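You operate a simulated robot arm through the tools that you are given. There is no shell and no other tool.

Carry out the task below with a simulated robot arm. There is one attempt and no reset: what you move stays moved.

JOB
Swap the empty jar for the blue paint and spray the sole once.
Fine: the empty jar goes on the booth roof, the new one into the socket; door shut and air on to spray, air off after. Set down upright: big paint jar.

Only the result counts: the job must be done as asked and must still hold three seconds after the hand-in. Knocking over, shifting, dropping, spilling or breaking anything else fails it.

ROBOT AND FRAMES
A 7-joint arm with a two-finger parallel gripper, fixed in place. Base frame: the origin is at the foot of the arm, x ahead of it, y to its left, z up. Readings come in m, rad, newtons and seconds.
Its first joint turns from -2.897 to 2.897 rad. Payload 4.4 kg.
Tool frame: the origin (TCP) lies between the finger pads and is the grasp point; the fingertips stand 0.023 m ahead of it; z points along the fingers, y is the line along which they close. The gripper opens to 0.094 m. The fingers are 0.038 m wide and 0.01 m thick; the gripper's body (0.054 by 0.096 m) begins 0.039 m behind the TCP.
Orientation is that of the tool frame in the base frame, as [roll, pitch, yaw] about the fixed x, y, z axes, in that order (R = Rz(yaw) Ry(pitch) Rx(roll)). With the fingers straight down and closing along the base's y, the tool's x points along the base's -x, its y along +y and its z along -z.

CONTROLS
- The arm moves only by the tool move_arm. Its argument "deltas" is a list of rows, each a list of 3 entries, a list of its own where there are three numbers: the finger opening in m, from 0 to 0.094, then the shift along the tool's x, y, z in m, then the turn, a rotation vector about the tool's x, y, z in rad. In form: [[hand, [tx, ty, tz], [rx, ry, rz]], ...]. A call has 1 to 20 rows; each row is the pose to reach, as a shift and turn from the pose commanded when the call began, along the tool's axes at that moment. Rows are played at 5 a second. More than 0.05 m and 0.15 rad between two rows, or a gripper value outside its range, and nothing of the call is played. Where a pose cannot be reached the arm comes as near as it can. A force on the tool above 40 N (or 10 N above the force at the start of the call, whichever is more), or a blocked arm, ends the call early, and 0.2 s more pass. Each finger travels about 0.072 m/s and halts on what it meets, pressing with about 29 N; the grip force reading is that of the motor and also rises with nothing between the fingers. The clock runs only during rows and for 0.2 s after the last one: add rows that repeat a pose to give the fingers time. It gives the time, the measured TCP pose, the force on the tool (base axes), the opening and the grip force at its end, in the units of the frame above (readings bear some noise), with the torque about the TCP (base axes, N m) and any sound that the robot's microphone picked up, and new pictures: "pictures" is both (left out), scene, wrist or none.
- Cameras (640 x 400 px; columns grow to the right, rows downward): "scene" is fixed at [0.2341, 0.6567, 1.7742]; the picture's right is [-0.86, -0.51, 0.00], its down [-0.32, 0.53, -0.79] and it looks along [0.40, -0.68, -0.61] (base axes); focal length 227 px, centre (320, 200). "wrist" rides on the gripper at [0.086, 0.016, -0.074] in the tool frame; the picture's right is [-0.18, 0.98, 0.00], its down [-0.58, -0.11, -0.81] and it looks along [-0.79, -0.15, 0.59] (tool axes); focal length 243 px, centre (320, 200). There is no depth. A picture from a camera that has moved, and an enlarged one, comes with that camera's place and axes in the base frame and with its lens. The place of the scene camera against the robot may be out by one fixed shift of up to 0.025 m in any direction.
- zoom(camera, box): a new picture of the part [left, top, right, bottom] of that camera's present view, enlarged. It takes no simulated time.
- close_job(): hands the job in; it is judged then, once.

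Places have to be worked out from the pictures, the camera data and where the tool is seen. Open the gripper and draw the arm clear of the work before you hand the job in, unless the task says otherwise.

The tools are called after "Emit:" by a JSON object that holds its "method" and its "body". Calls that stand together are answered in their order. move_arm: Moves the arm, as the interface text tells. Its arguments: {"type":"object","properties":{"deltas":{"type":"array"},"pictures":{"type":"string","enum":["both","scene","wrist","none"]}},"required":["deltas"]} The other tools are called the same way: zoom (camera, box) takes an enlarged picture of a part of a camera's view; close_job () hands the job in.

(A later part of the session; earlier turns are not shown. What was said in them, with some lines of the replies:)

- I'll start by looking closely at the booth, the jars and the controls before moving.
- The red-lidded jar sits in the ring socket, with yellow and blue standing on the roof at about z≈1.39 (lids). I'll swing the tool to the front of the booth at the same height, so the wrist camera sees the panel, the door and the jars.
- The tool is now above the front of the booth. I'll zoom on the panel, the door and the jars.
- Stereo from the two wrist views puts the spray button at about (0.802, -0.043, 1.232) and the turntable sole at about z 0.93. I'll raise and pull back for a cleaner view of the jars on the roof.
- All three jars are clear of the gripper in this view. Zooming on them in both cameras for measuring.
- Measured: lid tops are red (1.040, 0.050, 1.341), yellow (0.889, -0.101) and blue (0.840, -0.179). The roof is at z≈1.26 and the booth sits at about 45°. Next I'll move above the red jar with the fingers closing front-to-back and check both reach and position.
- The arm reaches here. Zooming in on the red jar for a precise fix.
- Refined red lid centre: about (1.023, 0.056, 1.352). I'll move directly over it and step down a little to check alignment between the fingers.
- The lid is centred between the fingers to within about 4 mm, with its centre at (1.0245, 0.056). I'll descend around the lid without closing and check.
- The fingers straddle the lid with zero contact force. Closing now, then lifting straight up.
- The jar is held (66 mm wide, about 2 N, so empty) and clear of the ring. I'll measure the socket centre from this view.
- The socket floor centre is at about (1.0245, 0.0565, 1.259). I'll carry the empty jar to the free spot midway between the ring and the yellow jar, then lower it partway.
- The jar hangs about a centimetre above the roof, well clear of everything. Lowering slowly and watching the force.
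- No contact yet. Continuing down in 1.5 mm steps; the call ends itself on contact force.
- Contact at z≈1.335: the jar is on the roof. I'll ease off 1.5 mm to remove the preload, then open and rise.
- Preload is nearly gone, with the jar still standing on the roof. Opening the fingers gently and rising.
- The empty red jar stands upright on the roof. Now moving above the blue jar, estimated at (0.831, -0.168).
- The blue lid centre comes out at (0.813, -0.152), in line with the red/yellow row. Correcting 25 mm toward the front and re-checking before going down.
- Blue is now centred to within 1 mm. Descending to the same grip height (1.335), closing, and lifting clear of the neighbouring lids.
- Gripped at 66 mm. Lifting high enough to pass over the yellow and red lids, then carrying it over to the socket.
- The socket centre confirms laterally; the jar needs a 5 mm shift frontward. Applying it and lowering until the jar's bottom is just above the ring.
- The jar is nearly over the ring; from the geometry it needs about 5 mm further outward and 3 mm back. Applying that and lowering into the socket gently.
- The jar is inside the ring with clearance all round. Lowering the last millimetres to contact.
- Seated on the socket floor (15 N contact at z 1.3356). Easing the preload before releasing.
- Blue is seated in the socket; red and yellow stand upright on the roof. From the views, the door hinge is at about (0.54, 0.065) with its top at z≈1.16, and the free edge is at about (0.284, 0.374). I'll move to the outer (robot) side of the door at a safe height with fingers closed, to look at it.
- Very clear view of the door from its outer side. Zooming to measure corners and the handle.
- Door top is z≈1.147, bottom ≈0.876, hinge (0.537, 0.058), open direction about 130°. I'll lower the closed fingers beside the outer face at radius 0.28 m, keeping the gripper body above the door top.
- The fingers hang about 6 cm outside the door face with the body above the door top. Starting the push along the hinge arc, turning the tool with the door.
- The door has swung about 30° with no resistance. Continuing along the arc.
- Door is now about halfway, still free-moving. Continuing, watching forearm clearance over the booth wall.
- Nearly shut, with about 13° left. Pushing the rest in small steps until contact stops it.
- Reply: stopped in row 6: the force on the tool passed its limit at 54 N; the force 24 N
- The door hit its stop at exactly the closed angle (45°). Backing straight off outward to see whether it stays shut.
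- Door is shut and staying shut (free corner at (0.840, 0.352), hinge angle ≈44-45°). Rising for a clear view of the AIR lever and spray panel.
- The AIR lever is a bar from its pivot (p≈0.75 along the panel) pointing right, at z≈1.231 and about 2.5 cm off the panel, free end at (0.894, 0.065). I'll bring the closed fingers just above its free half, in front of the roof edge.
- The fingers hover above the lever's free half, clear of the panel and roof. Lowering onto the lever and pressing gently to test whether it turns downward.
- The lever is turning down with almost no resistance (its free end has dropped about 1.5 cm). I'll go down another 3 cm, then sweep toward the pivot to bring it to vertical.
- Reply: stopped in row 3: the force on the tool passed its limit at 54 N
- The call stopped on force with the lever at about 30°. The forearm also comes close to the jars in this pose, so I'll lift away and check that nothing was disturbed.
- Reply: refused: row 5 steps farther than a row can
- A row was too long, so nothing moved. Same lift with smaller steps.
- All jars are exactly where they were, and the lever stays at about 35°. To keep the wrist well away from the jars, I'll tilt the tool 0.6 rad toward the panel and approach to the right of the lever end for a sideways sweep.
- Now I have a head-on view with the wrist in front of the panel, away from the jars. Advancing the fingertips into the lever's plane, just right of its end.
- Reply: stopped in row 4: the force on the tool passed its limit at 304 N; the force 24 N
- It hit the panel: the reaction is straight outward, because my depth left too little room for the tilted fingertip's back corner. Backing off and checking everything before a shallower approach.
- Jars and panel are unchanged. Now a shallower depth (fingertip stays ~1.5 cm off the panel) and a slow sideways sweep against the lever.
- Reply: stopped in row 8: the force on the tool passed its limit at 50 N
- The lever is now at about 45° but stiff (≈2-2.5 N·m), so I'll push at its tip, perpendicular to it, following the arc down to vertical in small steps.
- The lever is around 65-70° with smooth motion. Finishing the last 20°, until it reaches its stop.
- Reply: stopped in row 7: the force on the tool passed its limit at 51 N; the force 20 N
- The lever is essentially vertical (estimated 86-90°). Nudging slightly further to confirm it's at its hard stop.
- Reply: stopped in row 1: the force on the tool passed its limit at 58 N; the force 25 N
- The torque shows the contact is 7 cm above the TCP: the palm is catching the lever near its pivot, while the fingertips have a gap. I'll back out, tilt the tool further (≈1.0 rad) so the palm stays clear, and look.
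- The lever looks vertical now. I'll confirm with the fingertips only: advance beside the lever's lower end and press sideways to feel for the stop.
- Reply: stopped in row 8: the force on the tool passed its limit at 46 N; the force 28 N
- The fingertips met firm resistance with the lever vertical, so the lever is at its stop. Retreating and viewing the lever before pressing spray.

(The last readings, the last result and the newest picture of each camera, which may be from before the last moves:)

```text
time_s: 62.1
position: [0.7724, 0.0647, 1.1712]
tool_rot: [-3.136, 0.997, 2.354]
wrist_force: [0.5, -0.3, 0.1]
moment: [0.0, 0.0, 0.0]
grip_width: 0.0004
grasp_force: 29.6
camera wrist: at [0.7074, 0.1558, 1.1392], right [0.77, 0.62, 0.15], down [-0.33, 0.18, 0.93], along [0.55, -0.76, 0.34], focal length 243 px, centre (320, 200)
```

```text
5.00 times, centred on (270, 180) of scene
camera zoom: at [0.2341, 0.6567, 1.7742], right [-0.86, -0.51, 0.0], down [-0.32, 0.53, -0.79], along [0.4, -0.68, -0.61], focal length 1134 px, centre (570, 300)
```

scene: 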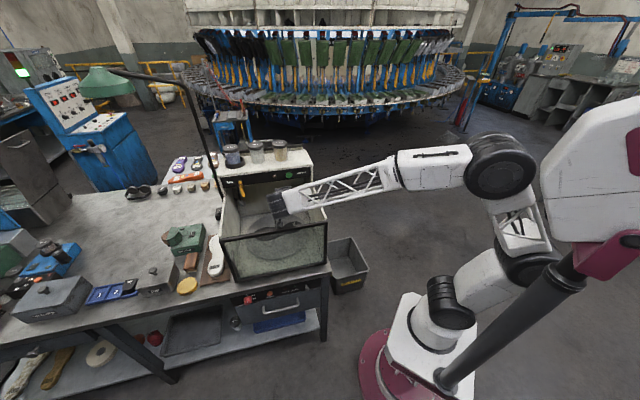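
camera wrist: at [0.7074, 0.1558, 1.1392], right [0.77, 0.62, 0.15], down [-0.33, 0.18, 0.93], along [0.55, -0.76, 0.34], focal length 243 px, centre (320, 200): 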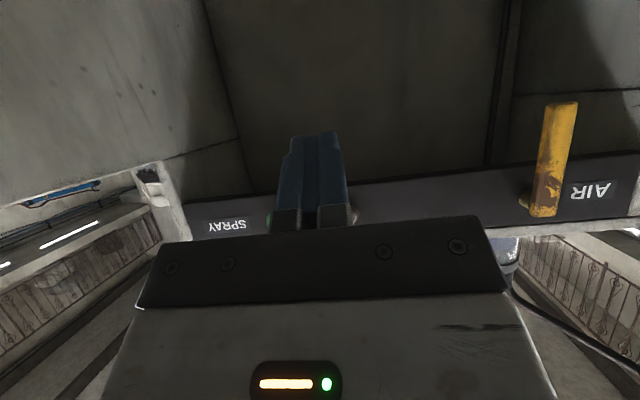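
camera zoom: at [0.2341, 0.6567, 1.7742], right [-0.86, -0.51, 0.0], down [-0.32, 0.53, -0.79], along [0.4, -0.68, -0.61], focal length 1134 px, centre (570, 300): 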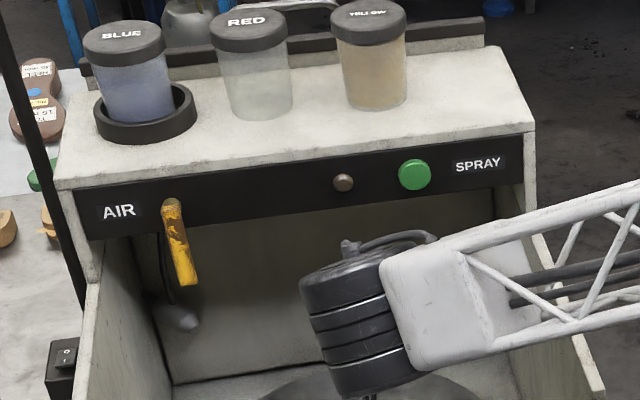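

The AIR lever now hangs vertical (on), and the door is shut. Moving the fingertips in front of the green SPRAY button, without touching it yet.

Emit:
{"method": "move_arm", "body": {"deltas": [[0.0, [-0.0238, -0.0278, -0.0154], [0, 0, 0]], [0.0, [-0.0477, -0.0555, -0.0308], [0, 0, 0]], [0.0, [-0.0598, -0.0555, -0.012], [0, 0, 0]], [0.0, [-0.0692, -0.0555, 0.0025], [0, 0, 0]], [0.0, [-0.0692, -0.0555, 0.0025], [0, 0, 0]]]}}

Emit:
{"method": "zoom", "body": {"camera": "wrist", "box": [220, 80, 420, 240]}}

Emit:
{"method": "zoom", "body": {"camera": "scene", "box": [210, 130, 350, 230]}}

```text
time_s: 63.3
position: [0.7577, -0.0004, 1.226]
tool_rot: [-3.135, 0.995, 2.352]
wrist_force: [-0.2, 0.3, -0.4]
moment: [0.05, -0.01, 0.02]
grip_width: 0.0
grasp_force: 28.6
camera wrist: at [0.6935, 0.089, 1.1937], right [0.77, 0.62, 0.15], down [-0.33, 0.18, 0.93], along [0.55, -0.76, 0.34], focal length 243 px, centre (320, 200)
```

scene: 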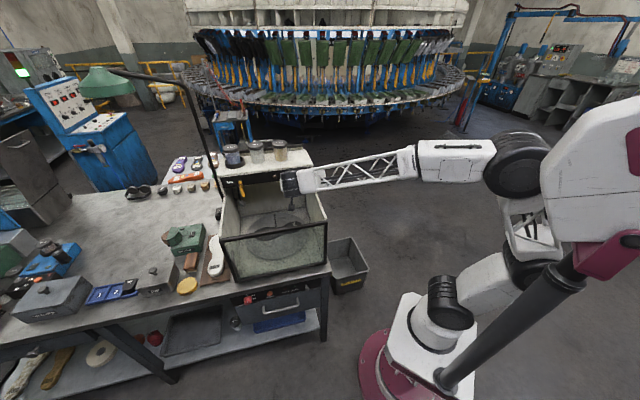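
wrist: 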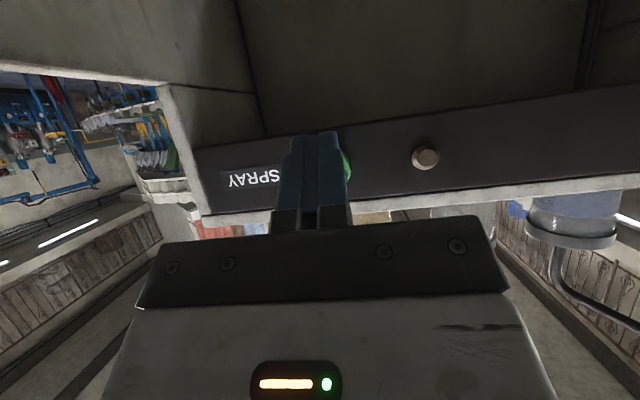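

```text
2.50 times, centred on (320, 160) of wrist
camera zoom: at [0.6935, 0.089, 1.1937], right [0.77, 0.62, 0.15], down [-0.33, 0.18, 0.93], along [0.55, -0.76, 0.34], focal length 606 px, centre (320, 300)
```

zoom: 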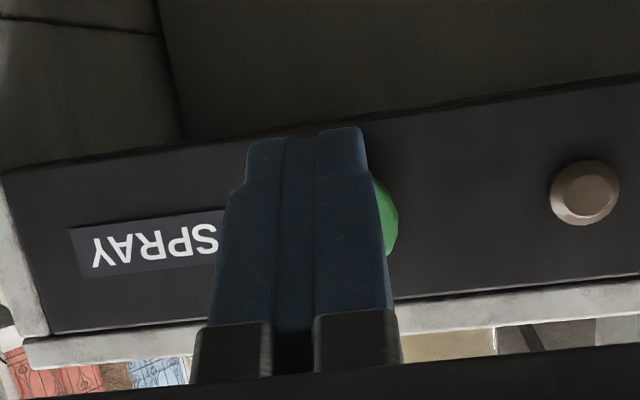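

```text
4.00 times, centred on (280, 180) of scene
camera zoom: at [0.2341, 0.6567, 1.7742], right [-0.86, -0.51, 0.0], down [-0.32, 0.53, -0.79], along [0.4, -0.68, -0.61], focal length 907 px, centre (480, 280)
```

zoom: 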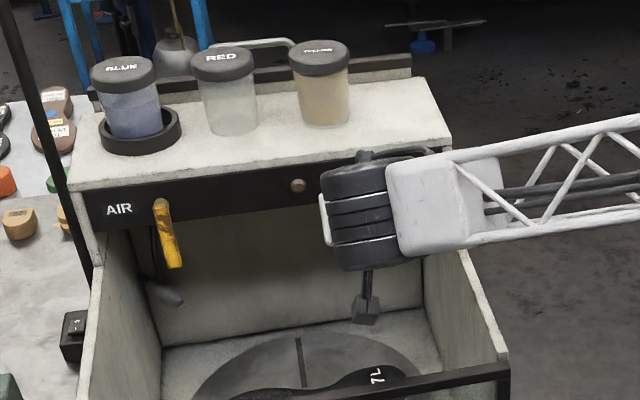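

Fingertips are aligned with the button (about 3 cm away). Pressing in slowly, in small steps.

Emit:
{"method": "move_arm", "body": {"deltas": [[0.0, [-0.0081, 0, 0.0126], [0, 0, 0]], [0.0, [-0.0141, 0, 0.0218], [0, 0, 0]], [0.0, [-0.0163, 0, 0.0252], [0, 0, 0]], [0.0, [-0.0179, 0, 0.0277], [0, 0, 0]], [0.0, [-0.019, 0, 0.0294], [0, 0, 0]], [0.0, [-0.0201, 0, 0.0311], [0, 0, 0]]]}}

Emit:
{"method": "zoom", "body": {"camera": "wrist", "box": [220, 80, 420, 240]}}

```text
time_s: 64.6
position: [0.7833, -0.0243, 1.2256]
tool_rot: [-3.138, 0.997, 2.354]
wrist_force: [-18.4, 15.0, 0.9]
moment: [-0.1, -0.05, -0.06]
grip_width: 0.0
grasp_force: 28.8
heard: click
stopped in row 6: the force on the tool passed its limit at 48 N (the readings are from after the stop); the commanded pose is now the measured one
camera wrist: at [0.7179, 0.0665, 1.1943], right [0.77, 0.62, 0.15], down [-0.33, 0.18, 0.93], along [0.55, -0.76, 0.34], focal length 243 px, centre (320, 200)
```

scene: 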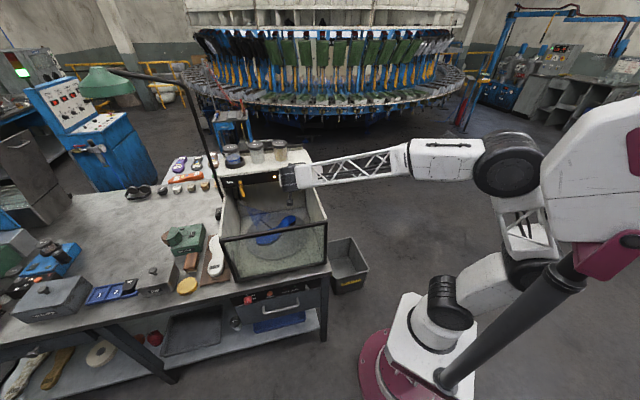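
wrist: 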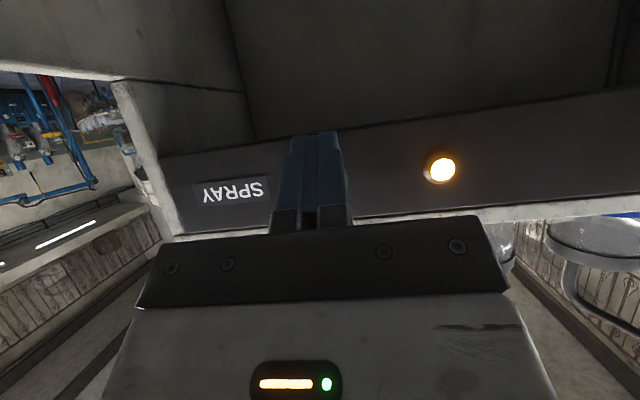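

```text
2.50 times, centred on (320, 160) of wrist
camera zoom: at [0.7179, 0.0665, 1.1943], right [0.77, 0.62, 0.15], down [-0.33, 0.18, 0.93], along [0.55, -0.76, 0.34], focal length 606 px, centre (320, 300)
```

zoom: 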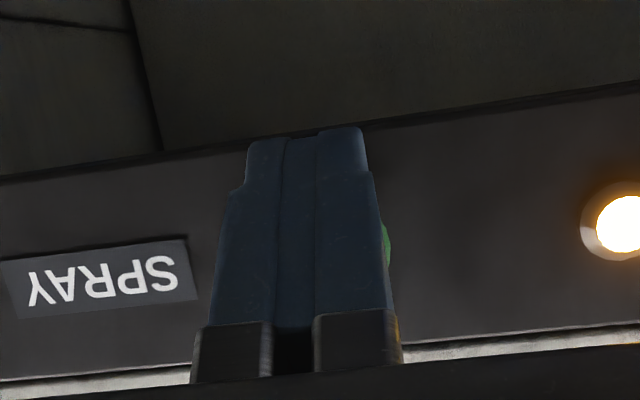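

Click heard, the lamp lit, and the sole is now blue. Releasing the button by backing straight out.

Emit:
{"method": "move_arm", "body": {"deltas": [[0.0, [0.0109, 0, -0.0168], [0, 0, 0]], [0.0, [0.0272, 0, -0.042], [0, 0, 0]], [0.0, [0.038, 0, -0.0588], [0, 0, 0]], [0.0, [0.038, 0, -0.0588], [0, 0, 0]]]}}

Emit:
{"method": "zoom", "body": {"camera": "scene", "box": [200, 130, 350, 270]}}

```text
time_s: 65.6
position: [0.7325, 0.0275, 1.2249]
tool_rot: [-3.136, 0.995, 2.352]
wrist_force: [-0.8, -0.3, 0.0]
moment: [-0.03, -0.01, -0.02]
grip_width: 0.0
grasp_force: 29.3
camera wrist: at [0.6682, 0.1167, 1.195], right [0.77, 0.62, 0.15], down [-0.33, 0.18, 0.93], along [0.55, -0.76, 0.34], focal length 243 px, centre (320, 200)
```

scene: 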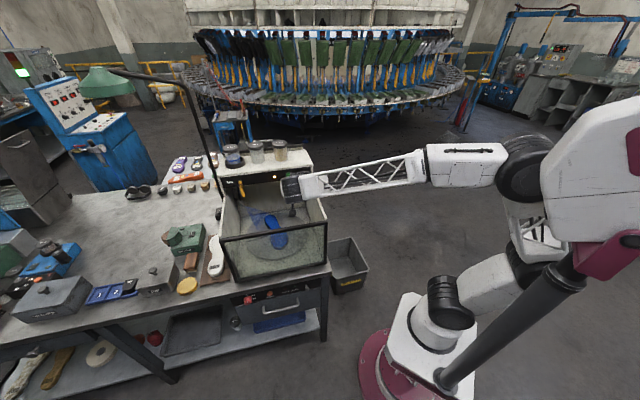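
wrist: 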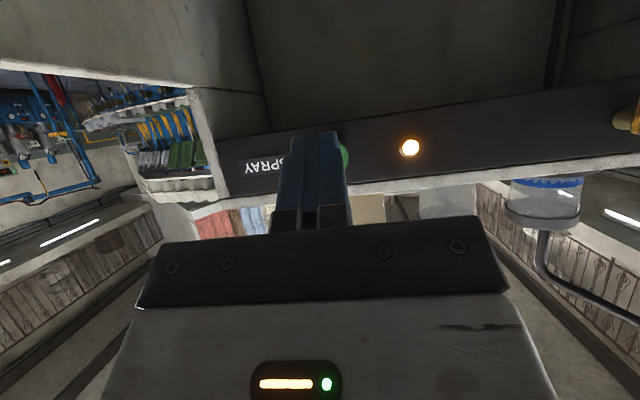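

```text
2.86 times, centred on (275, 200) of scene
camera zoom: at [0.2341, 0.6567, 1.7742], right [-0.86, -0.51, 0.0], down [-0.32, 0.53, -0.79], along [0.4, -0.68, -0.61], focal length 648 px, centre (449, 200)
```

zoom: 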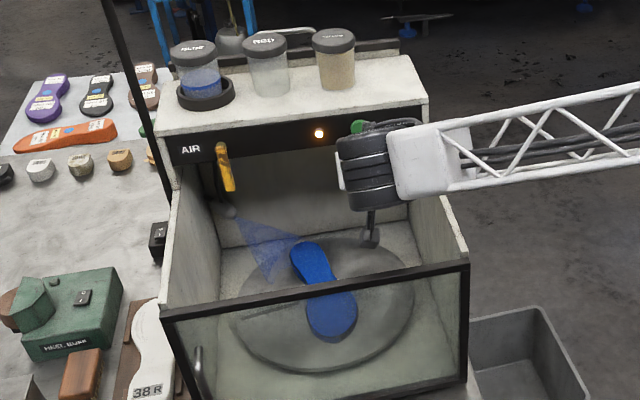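

A spray cycle is running: lamp lit, spray cone visible, turntable rotating. I'll wait for it to finish before touching the air.

Emit:
{"method": "move_arm", "body": {"deltas": [[0.0, [0, 0, 0], [0, 0, 0]], [0.0, [0, 0, 0], [0, 0, 0]], [0.0, [0, 0, 0], [0, 0, 0]], [0.0, [0, 0, 0], [0, 0, 0]], [0.0, [0, 0, 0], [0, 0, 0]], [0.0, [0, 0, 0], [0, 0, 0]], [0.0, [0, 0, 0], [0, 0, 0]], [0.0, [0, 0, 0], [0, 0, 0]], [0.0, [0, 0, 0], [0, 0, 0]], [0.0, [0, 0, 0], [0, 0, 0]]]}}

Emit:
{"method": "zoom", "body": {"camera": "scene", "box": [200, 130, 350, 270]}}

```text
time_s: 67.8
position: [0.7325, 0.0272, 1.2259]
tool_rot: [-3.137, 0.995, 2.356]
wrist_force: [-0.5, 0.0, -0.3]
moment: [0.0, 0.0, -0.01]
grip_width: 0.0001
grasp_force: 29.1
camera wrist: at [0.6683, 0.1166, 1.1949], right [0.77, 0.62, 0.15], down [-0.33, 0.18, 0.93], along [0.55, -0.76, 0.34], focal length 243 px, centre (320, 200)
```

scene: 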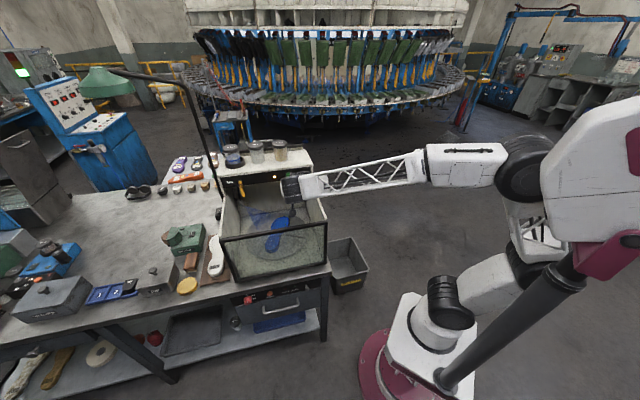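
wrist: 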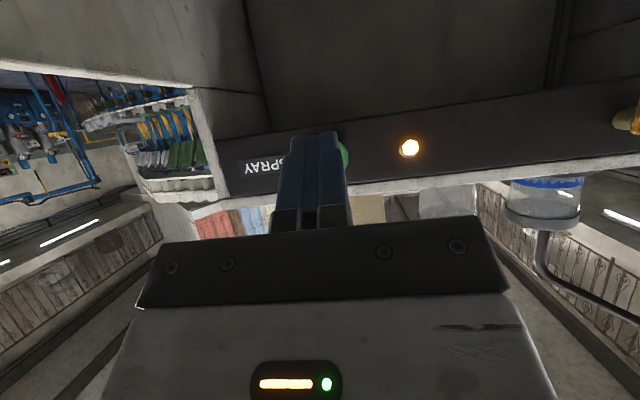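

```text
2.86 times, centred on (275, 200) of scene
camera zoom: at [0.2341, 0.6567, 1.7742], right [-0.86, -0.51, 0.0], down [-0.32, 0.53, -0.79], along [0.4, -0.68, -0.61], focal length 648 px, centre (449, 200)
```

zoom: 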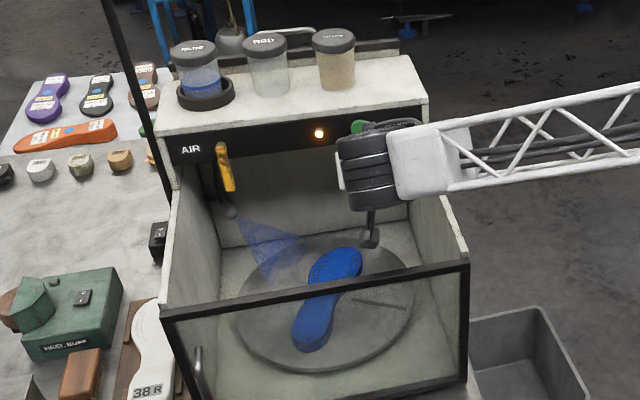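

Still cycling. Waiting a bit longer.

Emit:
{"method": "move_arm", "body": {"deltas": [[0.0, [0, 0, 0], [0, 0, 0]], [0.0, [0, 0, 0], [0, 0, 0]], [0.0, [0, 0, 0], [0, 0, 0]], [0.0, [0, 0, 0], [0, 0, 0]], [0.0, [0, 0, 0], [0, 0, 0]], [0.0, [0, 0, 0], [0, 0, 0]], [0.0, [0, 0, 0], [0, 0, 0]], [0.0, [0, 0, 0], [0, 0, 0]], [0.0, [0, 0, 0], [0, 0, 0]], [0.0, [0, 0, 0], [0, 0, 0]], [0.0, [0, 0, 0], [0, 0, 0]], [0.0, [0, 0, 0], [0, 0, 0]], [0.0, [0, 0, 0], [0, 0, 0]], [0.0, [0, 0, 0], [0, 0, 0]], [0.0, [0, 0, 0], [0, 0, 0]]], "pictures": "scene"}}

Emit:
{"method": "zoom", "body": {"camera": "scene", "box": [200, 130, 350, 270]}}

```text
time_s: 71.0
position: [0.7333, 0.0272, 1.2258]
tool_rot: [-3.136, 0.996, 2.354]
wrist_force: [-0.3, -0.4, 0.4]
moment: [-0.02, 0.03, 0.03]
grip_width: 0.0
grasp_force: 29.1
```

scene: 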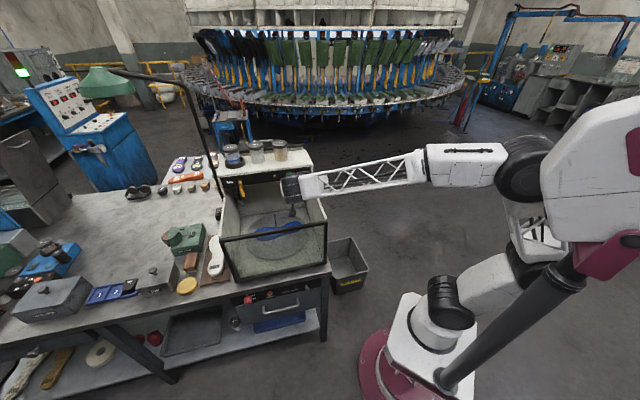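

```text
2.86 times, centred on (275, 200) of scene
camera zoom: at [0.2341, 0.6567, 1.7742], right [-0.86, -0.51, 0.0], down [-0.32, 0.53, -0.79], along [0.4, -0.68, -0.61], focal length 648 px, centre (449, 200)
```

zoom: 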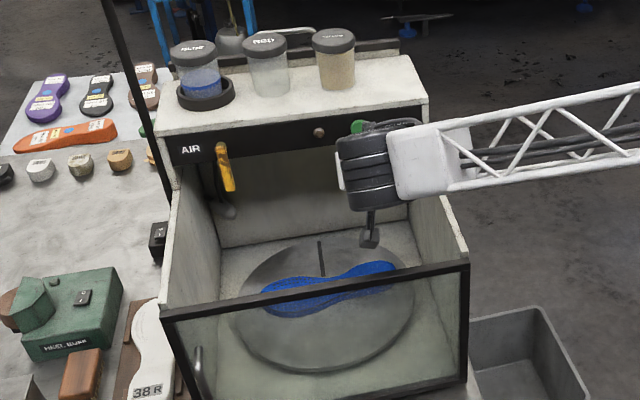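

The cycle has finished (lamp off) and the sole is blue. For air off, I'll open the fingers to 5 cm and move in front of the lever to straddle its lower end.

Emit:
{"method": "move_arm", "body": {"deltas": [[0.01, [0.0117, 0.0424, 0.0076], [0, 0, 0]], [0.02, [0.0234, 0.0849, 0.0152], [0, 0, 0]], [0.03, [0.0352, 0.1273, 0.0227], [0, 0, 0]], [0.04, [0.0469, 0.1698, 0.0303], [0, 0, 0]], [0.05, [0.0586, 0.2122, 0.0379], [0, 0, 0]], [0.05, [0.0586, 0.2122, 0.0379], [0, 0, 0]]]}}

Emit:
{"method": "zoom", "body": {"camera": "wrist", "box": [200, 60, 460, 240]}}

Emit:
{"method": "zoom", "body": {"camera": "scene", "box": [200, 130, 350, 270]}}

```text
time_s: 72.4
position: [0.8867, 0.1723, 1.1548]
tool_rot: [-3.137, 0.996, 2.355]
wrist_force: [-0.2, -0.9, -0.3]
moment: [-0.02, -0.02, -0.01]
grip_width: 0.0501
grasp_force: 0.1
camera wrist: at [0.8207, 0.2631, 1.124], right [0.77, 0.62, 0.15], down [-0.33, 0.18, 0.93], along [0.55, -0.76, 0.34], focal length 243 px, centre (320, 200)
```

scene: 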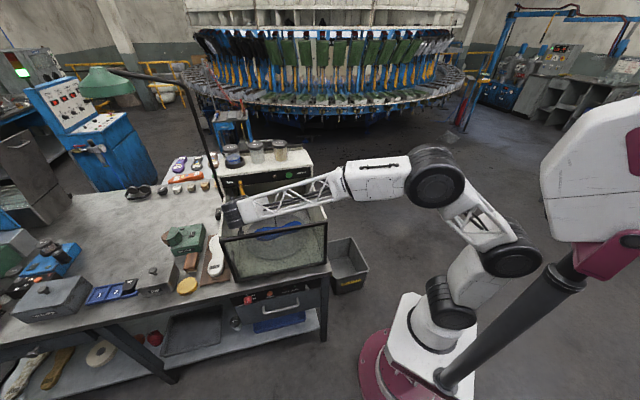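
wrist: 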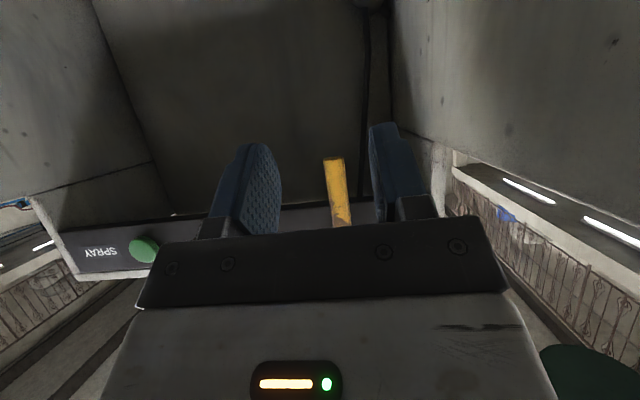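

```text
2.22 times, centred on (330, 150) of wrist
camera zoom: at [0.8207, 0.2631, 1.124], right [0.77, 0.62, 0.15], down [-0.33, 0.18, 0.93], along [0.55, -0.76, 0.34], focal length 539 px, centre (298, 311)
```

zoom: 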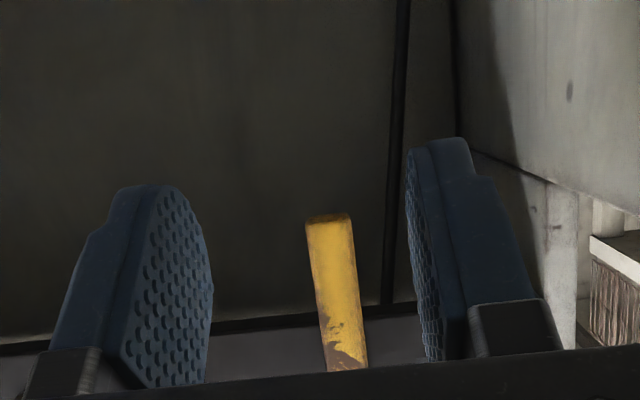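

```text
2.86 times, centred on (275, 200) of scene
camera zoom: at [0.2341, 0.6567, 1.7742], right [-0.86, -0.51, 0.0], down [-0.32, 0.53, -0.79], along [0.4, -0.68, -0.61], focal length 648 px, centre (449, 200)
```

zoom: 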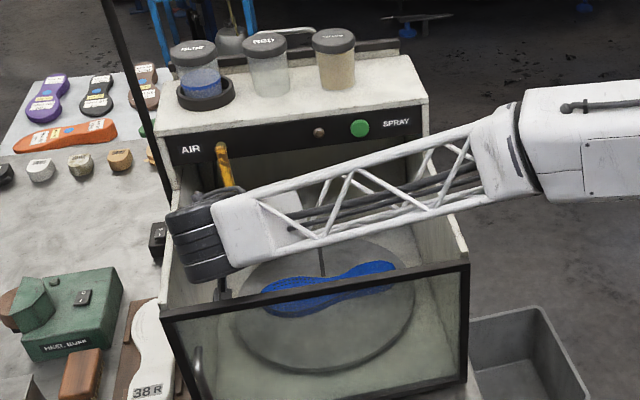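

The open fingers are centred on the hanging lever. Advancing to straddle it, then sweeping it back up along its arc with the left finger.

Emit:
{"method": "move_arm", "body": {"deltas": [[0.05, [-0.0111, 0, 0.0171], [0, 0, 0]], [0.05, [-0.0221, 0, 0.0341], [0, 0, 0]], [0.05, [-0.0332, 0, 0.0512], [0, 0, 0]], [0.05, [-0.0332, -0.008, 0.0512], [0, 0, 0]], [0.05, [-0.034, -0.0168, 0.0507], [0, 0, 0]], [0.05, [-0.034, -0.0225, 0.0507], [0, 0, 0]], [0.05, [-0.034, -0.0282, 0.0507], [0, 0, 0]], [0.05, [-0.0347, -0.0338, 0.0502], [0, 0, 0]], [0.05, [-0.0355, -0.0394, 0.0497], [0, 0, 0]], [0.05, [-0.037, -0.0448, 0.0488], [0, 0, 0]], [0.05, [-0.0386, -0.0502, 0.0477], [0, 0, 0]], [0.05, [-0.0408, -0.0552, 0.0463], [0, 0, 0]], [0.05, [-0.0432, -0.0602, 0.0447], [0, 0, 0]]]}}

Emit:
{"method": "zoom", "body": {"camera": "wrist", "box": [200, 60, 460, 240]}}

Emit:
{"method": "zoom", "body": {"camera": "scene", "box": [200, 130, 350, 270]}}

```text
time_s: 75.2
position: [0.8848, 0.0876, 1.1674]
tool_rot: [-3.136, 0.996, 2.352]
wrist_force: [-0.6, -0.1, 0.1]
moment: [0.01, 0.06, -0.02]
grip_width: 0.05
grasp_force: 0.1
camera wrist: at [0.8202, 0.1779, 1.1358], right [0.77, 0.62, 0.15], down [-0.33, 0.18, 0.93], along [0.55, -0.76, 0.34], focal length 243 px, centre (320, 200)
```

scene: 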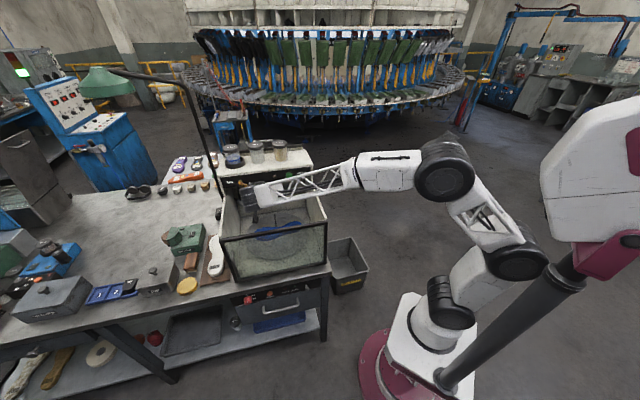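
wrist: 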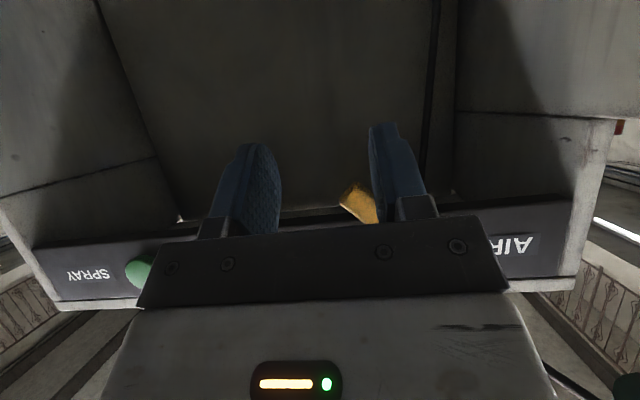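

```text
2.22 times, centred on (330, 150) of wrist
camera zoom: at [0.8202, 0.1779, 1.1358], right [0.77, 0.62, 0.15], down [-0.33, 0.18, 0.93], along [0.55, -0.76, 0.34], focal length 539 px, centre (298, 311)
```

zoom: 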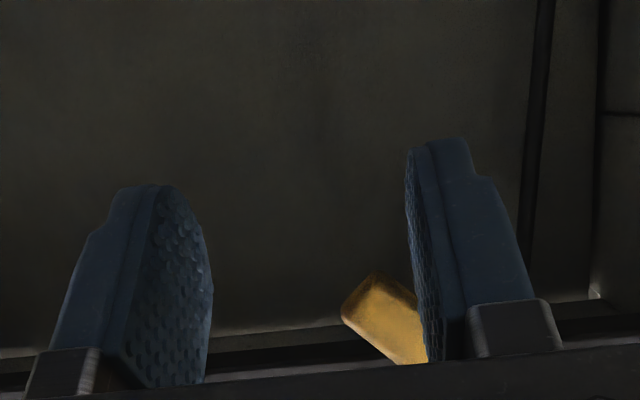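

```text
2.86 times, centred on (275, 200) of scene
camera zoom: at [0.2341, 0.6567, 1.7742], right [-0.86, -0.51, 0.0], down [-0.32, 0.53, -0.79], along [0.4, -0.68, -0.61], focal length 648 px, centre (449, 200)
```

zoom: 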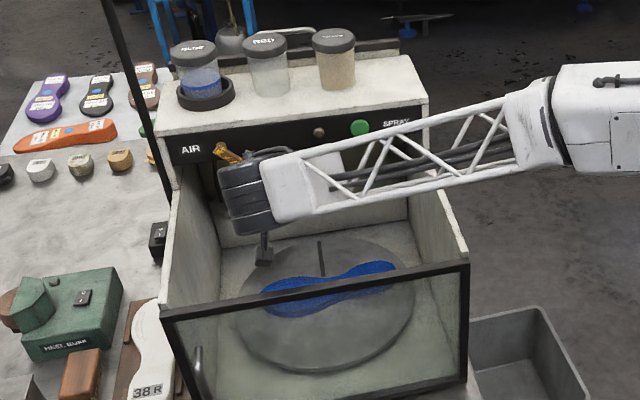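

The lever is about halfway back (≈45°), moving smoothly. Continuing the arc up to horizontal.

Emit:
{"method": "move_arm", "body": {"deltas": [[0.05, [-0.003, -0.0044, -0.002], [0, 0, 0]], [0.05, [-0.006, -0.0089, -0.0039], [0, 0, 0]], [0.05, [-0.0095, -0.0128, -0.0061], [0, 0, 0]], [0.05, [-0.0132, -0.0164, -0.0085], [0, 0, 0]], [0.05, [-0.0173, -0.0194, -0.0112], [0, 0, 0]], [0.05, [-0.0214, -0.0223, -0.0139], [0, 0, 0]], [0.05, [-0.0259, -0.0244, -0.0167], [0, 0, 0]], [0.05, [-0.0303, -0.0264, -0.0196], [0, 0, 0]], [0.05, [-0.0349, -0.0276, -0.0226], [0, 0, 0]], [0.05, [-0.0397, -0.0286, -0.0257], [0, 0, 0]], [0.05, [-0.0414, -0.0288, -0.0268], [0, 0, 0]], [0.05, [-0.0432, -0.029, -0.028], [0, 0, 0]]]}}

Emit:
{"method": "zoom", "body": {"camera": "wrist", "box": [200, 60, 460, 240]}}

Emit:
{"method": "zoom", "body": {"camera": "scene", "box": [200, 130, 350, 230]}}

```text
time_s: 77.9
position: [0.8643, 0.0687, 1.2121]
tool_rot: [-3.124, 0.99, 2.365]
wrist_force: [-2.9, 3.8, -7.6]
moment: [-0.14, 0.22, 0.04]
grip_width: 0.0496
grasp_force: 0.1
stopped in row 12: the force on the tool passed its limit at 42 N (the readings are from after the stop); the commanded pose is now the measured one
camera wrist: at [0.7987, 0.1593, 1.182], right [0.77, 0.62, 0.14], down [-0.32, 0.18, 0.93], along [0.55, -0.76, 0.34], focal length 243 px, centre (320, 200)
```

scene: 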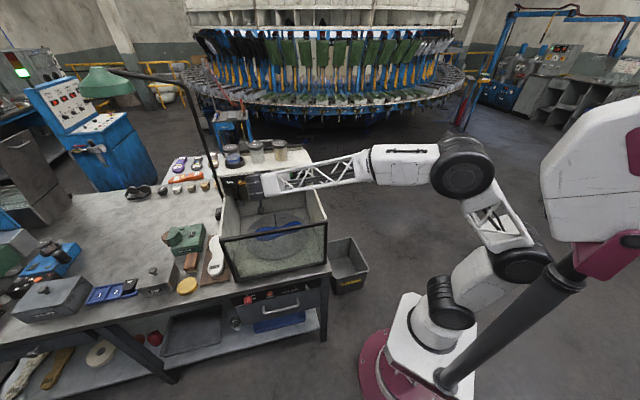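
wrist: 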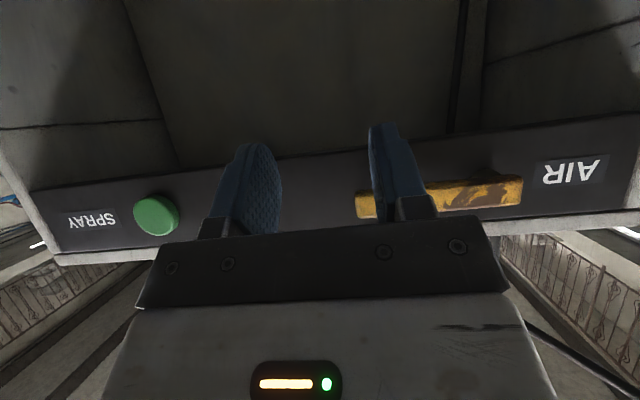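

```text
2.22 times, centred on (330, 150) of wrist
camera zoom: at [0.7987, 0.1593, 1.182], right [0.77, 0.62, 0.14], down [-0.32, 0.18, 0.93], along [0.55, -0.76, 0.34], focal length 539 px, centre (298, 311)
```

zoom: 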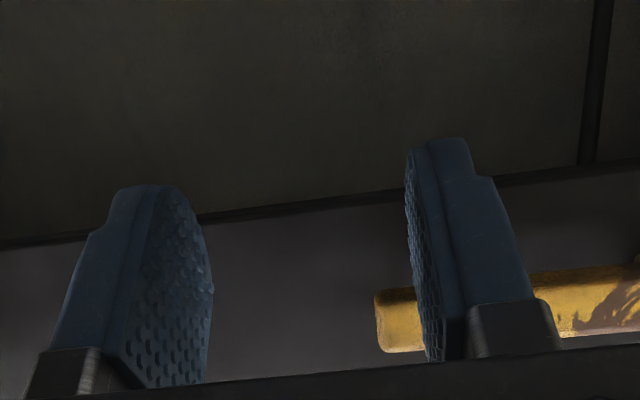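

```text
4.00 times, centred on (275, 180) of scene
camera zoom: at [0.2341, 0.6567, 1.7742], right [-0.86, -0.51, 0.0], down [-0.32, 0.53, -0.79], along [0.4, -0.68, -0.61], focal length 907 px, centre (500, 280)
```

zoom: 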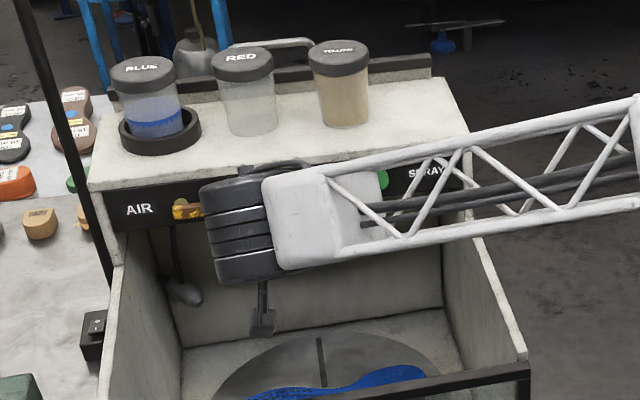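

The lever is back to horizontal against its stop (air off). Easing down a touch, backing straight out, then rising clear to inspect.

Emit:
{"method": "move_arm", "body": {"deltas": [[0.05, [0.0034, 0, 0.0022], [0, 0, 0]], [0.05, [0.02, 0, -0.0235], [0, 0, 0]], [0.05, [0.0415, 0, -0.0567], [0, 0, 0]], [0.05, [0.063, 0, -0.09], [0, 0, 0]], [0.05, [0.063, 0, -0.09], [0, 0, 0]]]}}

Emit:
{"method": "zoom", "body": {"camera": "scene", "box": [200, 130, 350, 270]}}

Emit:
{"method": "zoom", "body": {"camera": "wrist", "box": [200, 60, 540, 280]}}

```text
time_s: 79.1
position: [0.7834, 0.1465, 1.2114]
tool_rot: [-3.128, 0.992, 2.361]
wrist_force: [0.0, -0.4, -0.1]
moment: [0.02, 0.02, 0.01]
grip_width: 0.0499
grasp_force: 0.1
camera wrist: at [0.719, 0.2366, 1.1804], right [0.77, 0.62, 0.15], down [-0.32, 0.18, 0.93], along [0.55, -0.76, 0.34], focal length 243 px, centre (320, 200)
```

scene: 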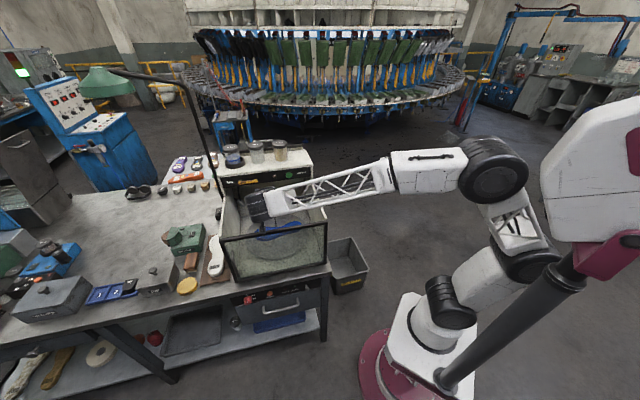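
wrist: 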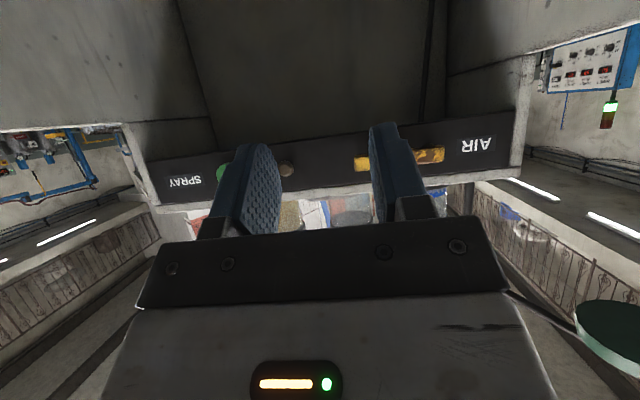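

```text
2.86 times, centred on (275, 200) of scene
camera zoom: at [0.2341, 0.6567, 1.7742], right [-0.86, -0.51, 0.0], down [-0.32, 0.53, -0.79], along [0.4, -0.68, -0.61], focal length 648 px, centre (449, 200)
```

zoom: 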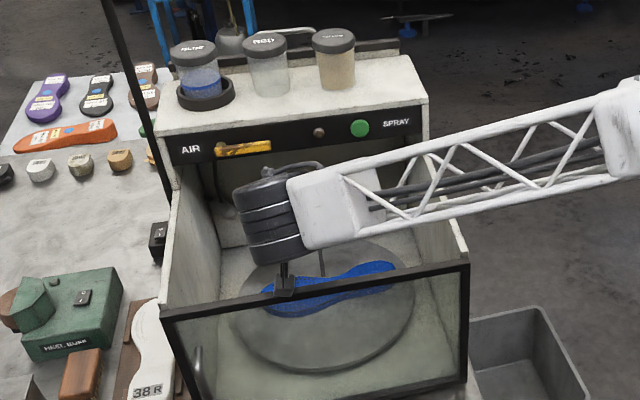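

```text
1.82 times, centred on (370, 170) of wrist
camera zoom: at [0.719, 0.2366, 1.1804], right [0.77, 0.62, 0.15], down [-0.32, 0.18, 0.93], along [0.55, -0.76, 0.34], focal length 441 px, centre (229, 254)
```

zoom: 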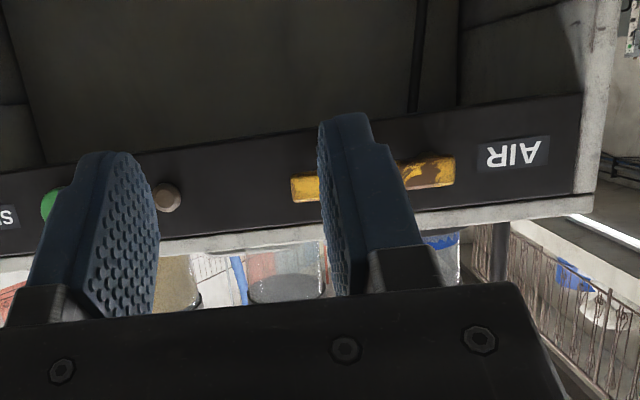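

The lever sits at its original off position. The door is shut, jars are in place, and the sole is painted. Raising the arm clear of the work.

Emit:
{"method": "move_arm", "body": {"deltas": [[0.06, [-0.0336, 0, -0.0217], [0, 0, 0]], [0.07, [-0.0671, 0, -0.0435], [0, 0, 0]], [0.08, [-0.1007, 0, -0.0652], [0, 0, 0]], [0.094, [-0.1343, 0, -0.087], [0, 0.1, 0]], [0.094, [-0.1679, 0, -0.1087], [0, 0.22, 0]], [0.094, [-0.2014, 0, -0.1305], [0, 0.34, 0]], [0.094, [-0.2182, 0, -0.1414], [0, 0.46, 0]], [0.094, [-0.2182, 0, -0.1414], [0, 0.58, 0]], [0.094, [-0.2182, 0, -0.1414], [0, 0.7, 0]], [0.094, [-0.2182, 0, -0.1414], [0, 0.82, 0]], [0.094, [-0.2182, 0, -0.1414], [0, 0.94, 0]], [0.094, [-0.2182, 0, -0.1414], [0, 0.99, 0]]]}}

```text
time_s: 81.7
position: [0.7886, 0.1473, 1.4707]
tool_rot: [-3.133, 0.001, 2.35]
wrist_force: [0.6, -0.6, 0.9]
moment: [0.02, 0.0, 0.02]
grip_width: 0.0942
grasp_force: 0.1
camera wrist: at [0.7402, 0.2214, 1.5464], right [0.83, 0.56, -0.01], down [0.33, -0.49, 0.81], along [0.45, -0.67, -0.59], focal length 243 px, centre (320, 200)
```

scene: 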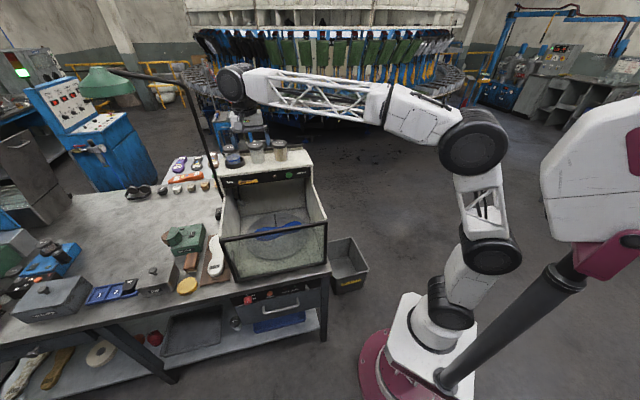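
wrist: 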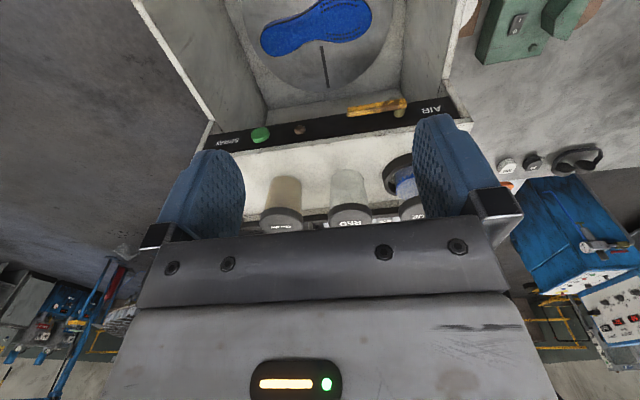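

The tool is up, open and vertical. Moving farther back and up from the booth, then a last look at everything.

Emit:
{"method": "move_arm", "body": {"deltas": [[0.094, [0.03, -0.02, -0.02], [0, 0, 0]], [0.094, [0.06, -0.04, -0.04], [0, 0, 0]], [0.094, [0.09, -0.06, -0.06], [0, 0, 0]], [0.094, [0.12, -0.08, -0.08], [0, 0, 0]], [0.094, [0.15, -0.1, -0.1], [0, 0, 0]], [0.094, [0.18, -0.12, -0.12], [0, 0, 0]], [0.094, [0.18, -0.12, -0.12], [0, 0, 0]]]}}

Emit:
{"method": "zoom", "body": {"camera": "scene", "box": [200, 130, 350, 230]}}

Emit:
{"method": "zoom", "body": {"camera": "scene", "box": [200, 190, 350, 290]}}

Emit:
{"method": "zoom", "body": {"camera": "wrist", "box": [180, 0, 500, 200]}}

```text
time_s: 83.3
position: [0.5776, 0.1946, 1.5913]
tool_rot: [-3.135, 0.001, 2.349]
wrist_force: [-0.7, 0.2, 0.3]
moment: [0.03, 0.0, -0.03]
grip_width: 0.0942
grasp_force: 0.0
camera wrist: at [0.5291, 0.2686, 1.6664], right [0.83, 0.56, -0.01], down [0.33, -0.48, 0.81], along [0.45, -0.67, -0.59], focal length 243 px, centre (320, 200)
```

scene: 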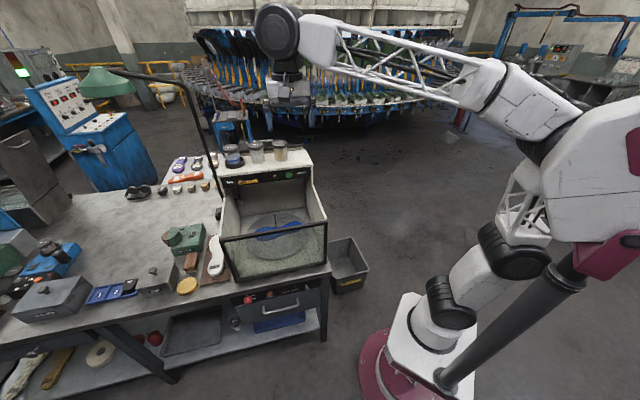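
wrist: 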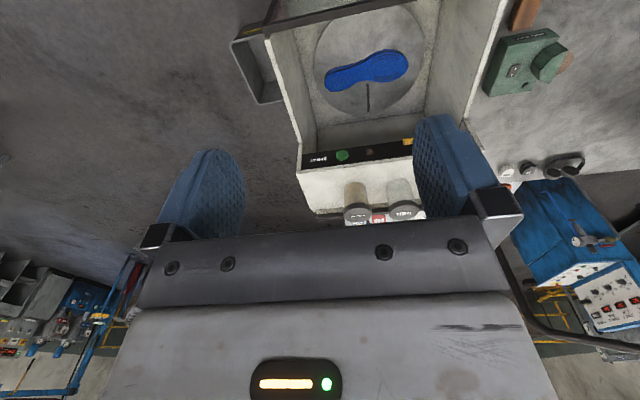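

```text
4.00 times, centred on (275, 180) of scene
camera zoom: at [0.2341, 0.6567, 1.7742], right [-0.86, -0.51, 0.0], down [-0.32, 0.53, -0.79], along [0.4, -0.68, -0.61], focal length 907 px, centre (500, 280)
```

zoom: 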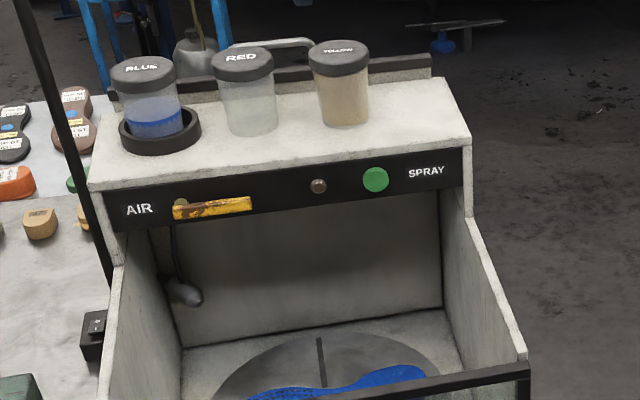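

```text
4.00 times, centred on (275, 240) of scene
camera zoom: at [0.2341, 0.6567, 1.7742], right [-0.86, -0.51, 0.0], down [-0.32, 0.53, -0.79], along [0.4, -0.68, -0.61], focal length 907 px, centre (500, 40)
```

zoom: 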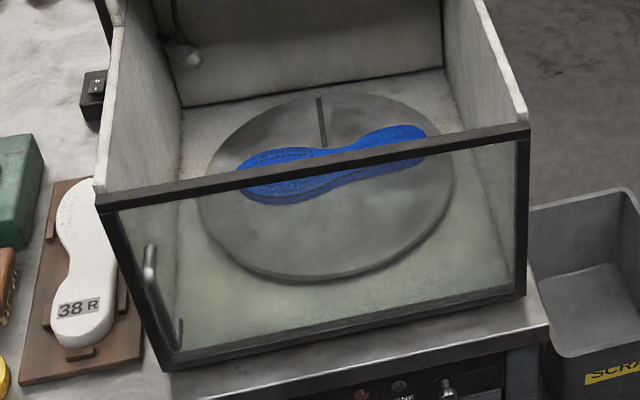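

```text
2.00 times, centred on (340, 100) of wrist
camera zoom: at [0.5291, 0.2686, 1.6664], right [0.83, 0.56, -0.01], down [0.33, -0.48, 0.81], along [0.45, -0.67, -0.59], focal length 485 px, centre (280, 400)
```

zoom: 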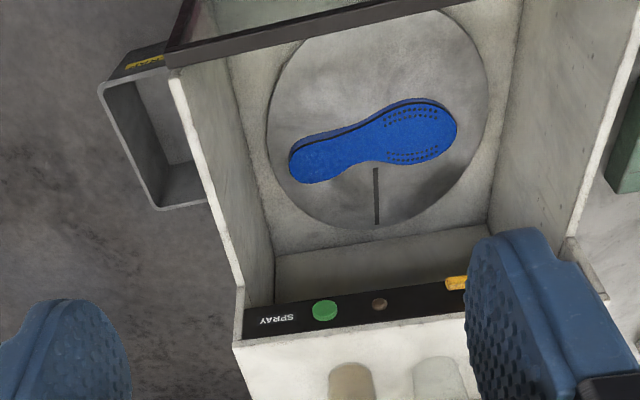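

The final state matches the job:
- The blue jar is seated in the socket.
- The empty red jar stands upright on the roof.
- The door is shut and the AIR lever is back to horizontal (off).
- The sole was sprayed blue once.
- The arm is clear with the gripper open.

Handing in.

Emit:
{"method": "close_job", "body": {}}

```text
The job is handed in.
```

The sole has been sprayed blue once and the job is handed in. The tool only confirmed the hand-in, so I don't have the judged result.

- **Jars:** The blue jar is in the socket. The empty one (the red jar) stands upright on the booth roof between the socket and the yellow jar. The pictures show no sign that the yellow jar moved.
- **Spray:** With the door shut and the air on, I pressed the button once. The lamp lit, and I let the full cycle finish before touching the air.
- **Air and door:** The air lever is back in its original off position, and the door is still shut.
- **Arm:** The gripper is open and the arm is clear of the booth.

While lining up for the air lever, the tool hit the booth panel once, and the force reading peaked at 304 N. I backed off and checked. The jars and panel looked unchanged, and the lever and spray button worked normally afterwards.
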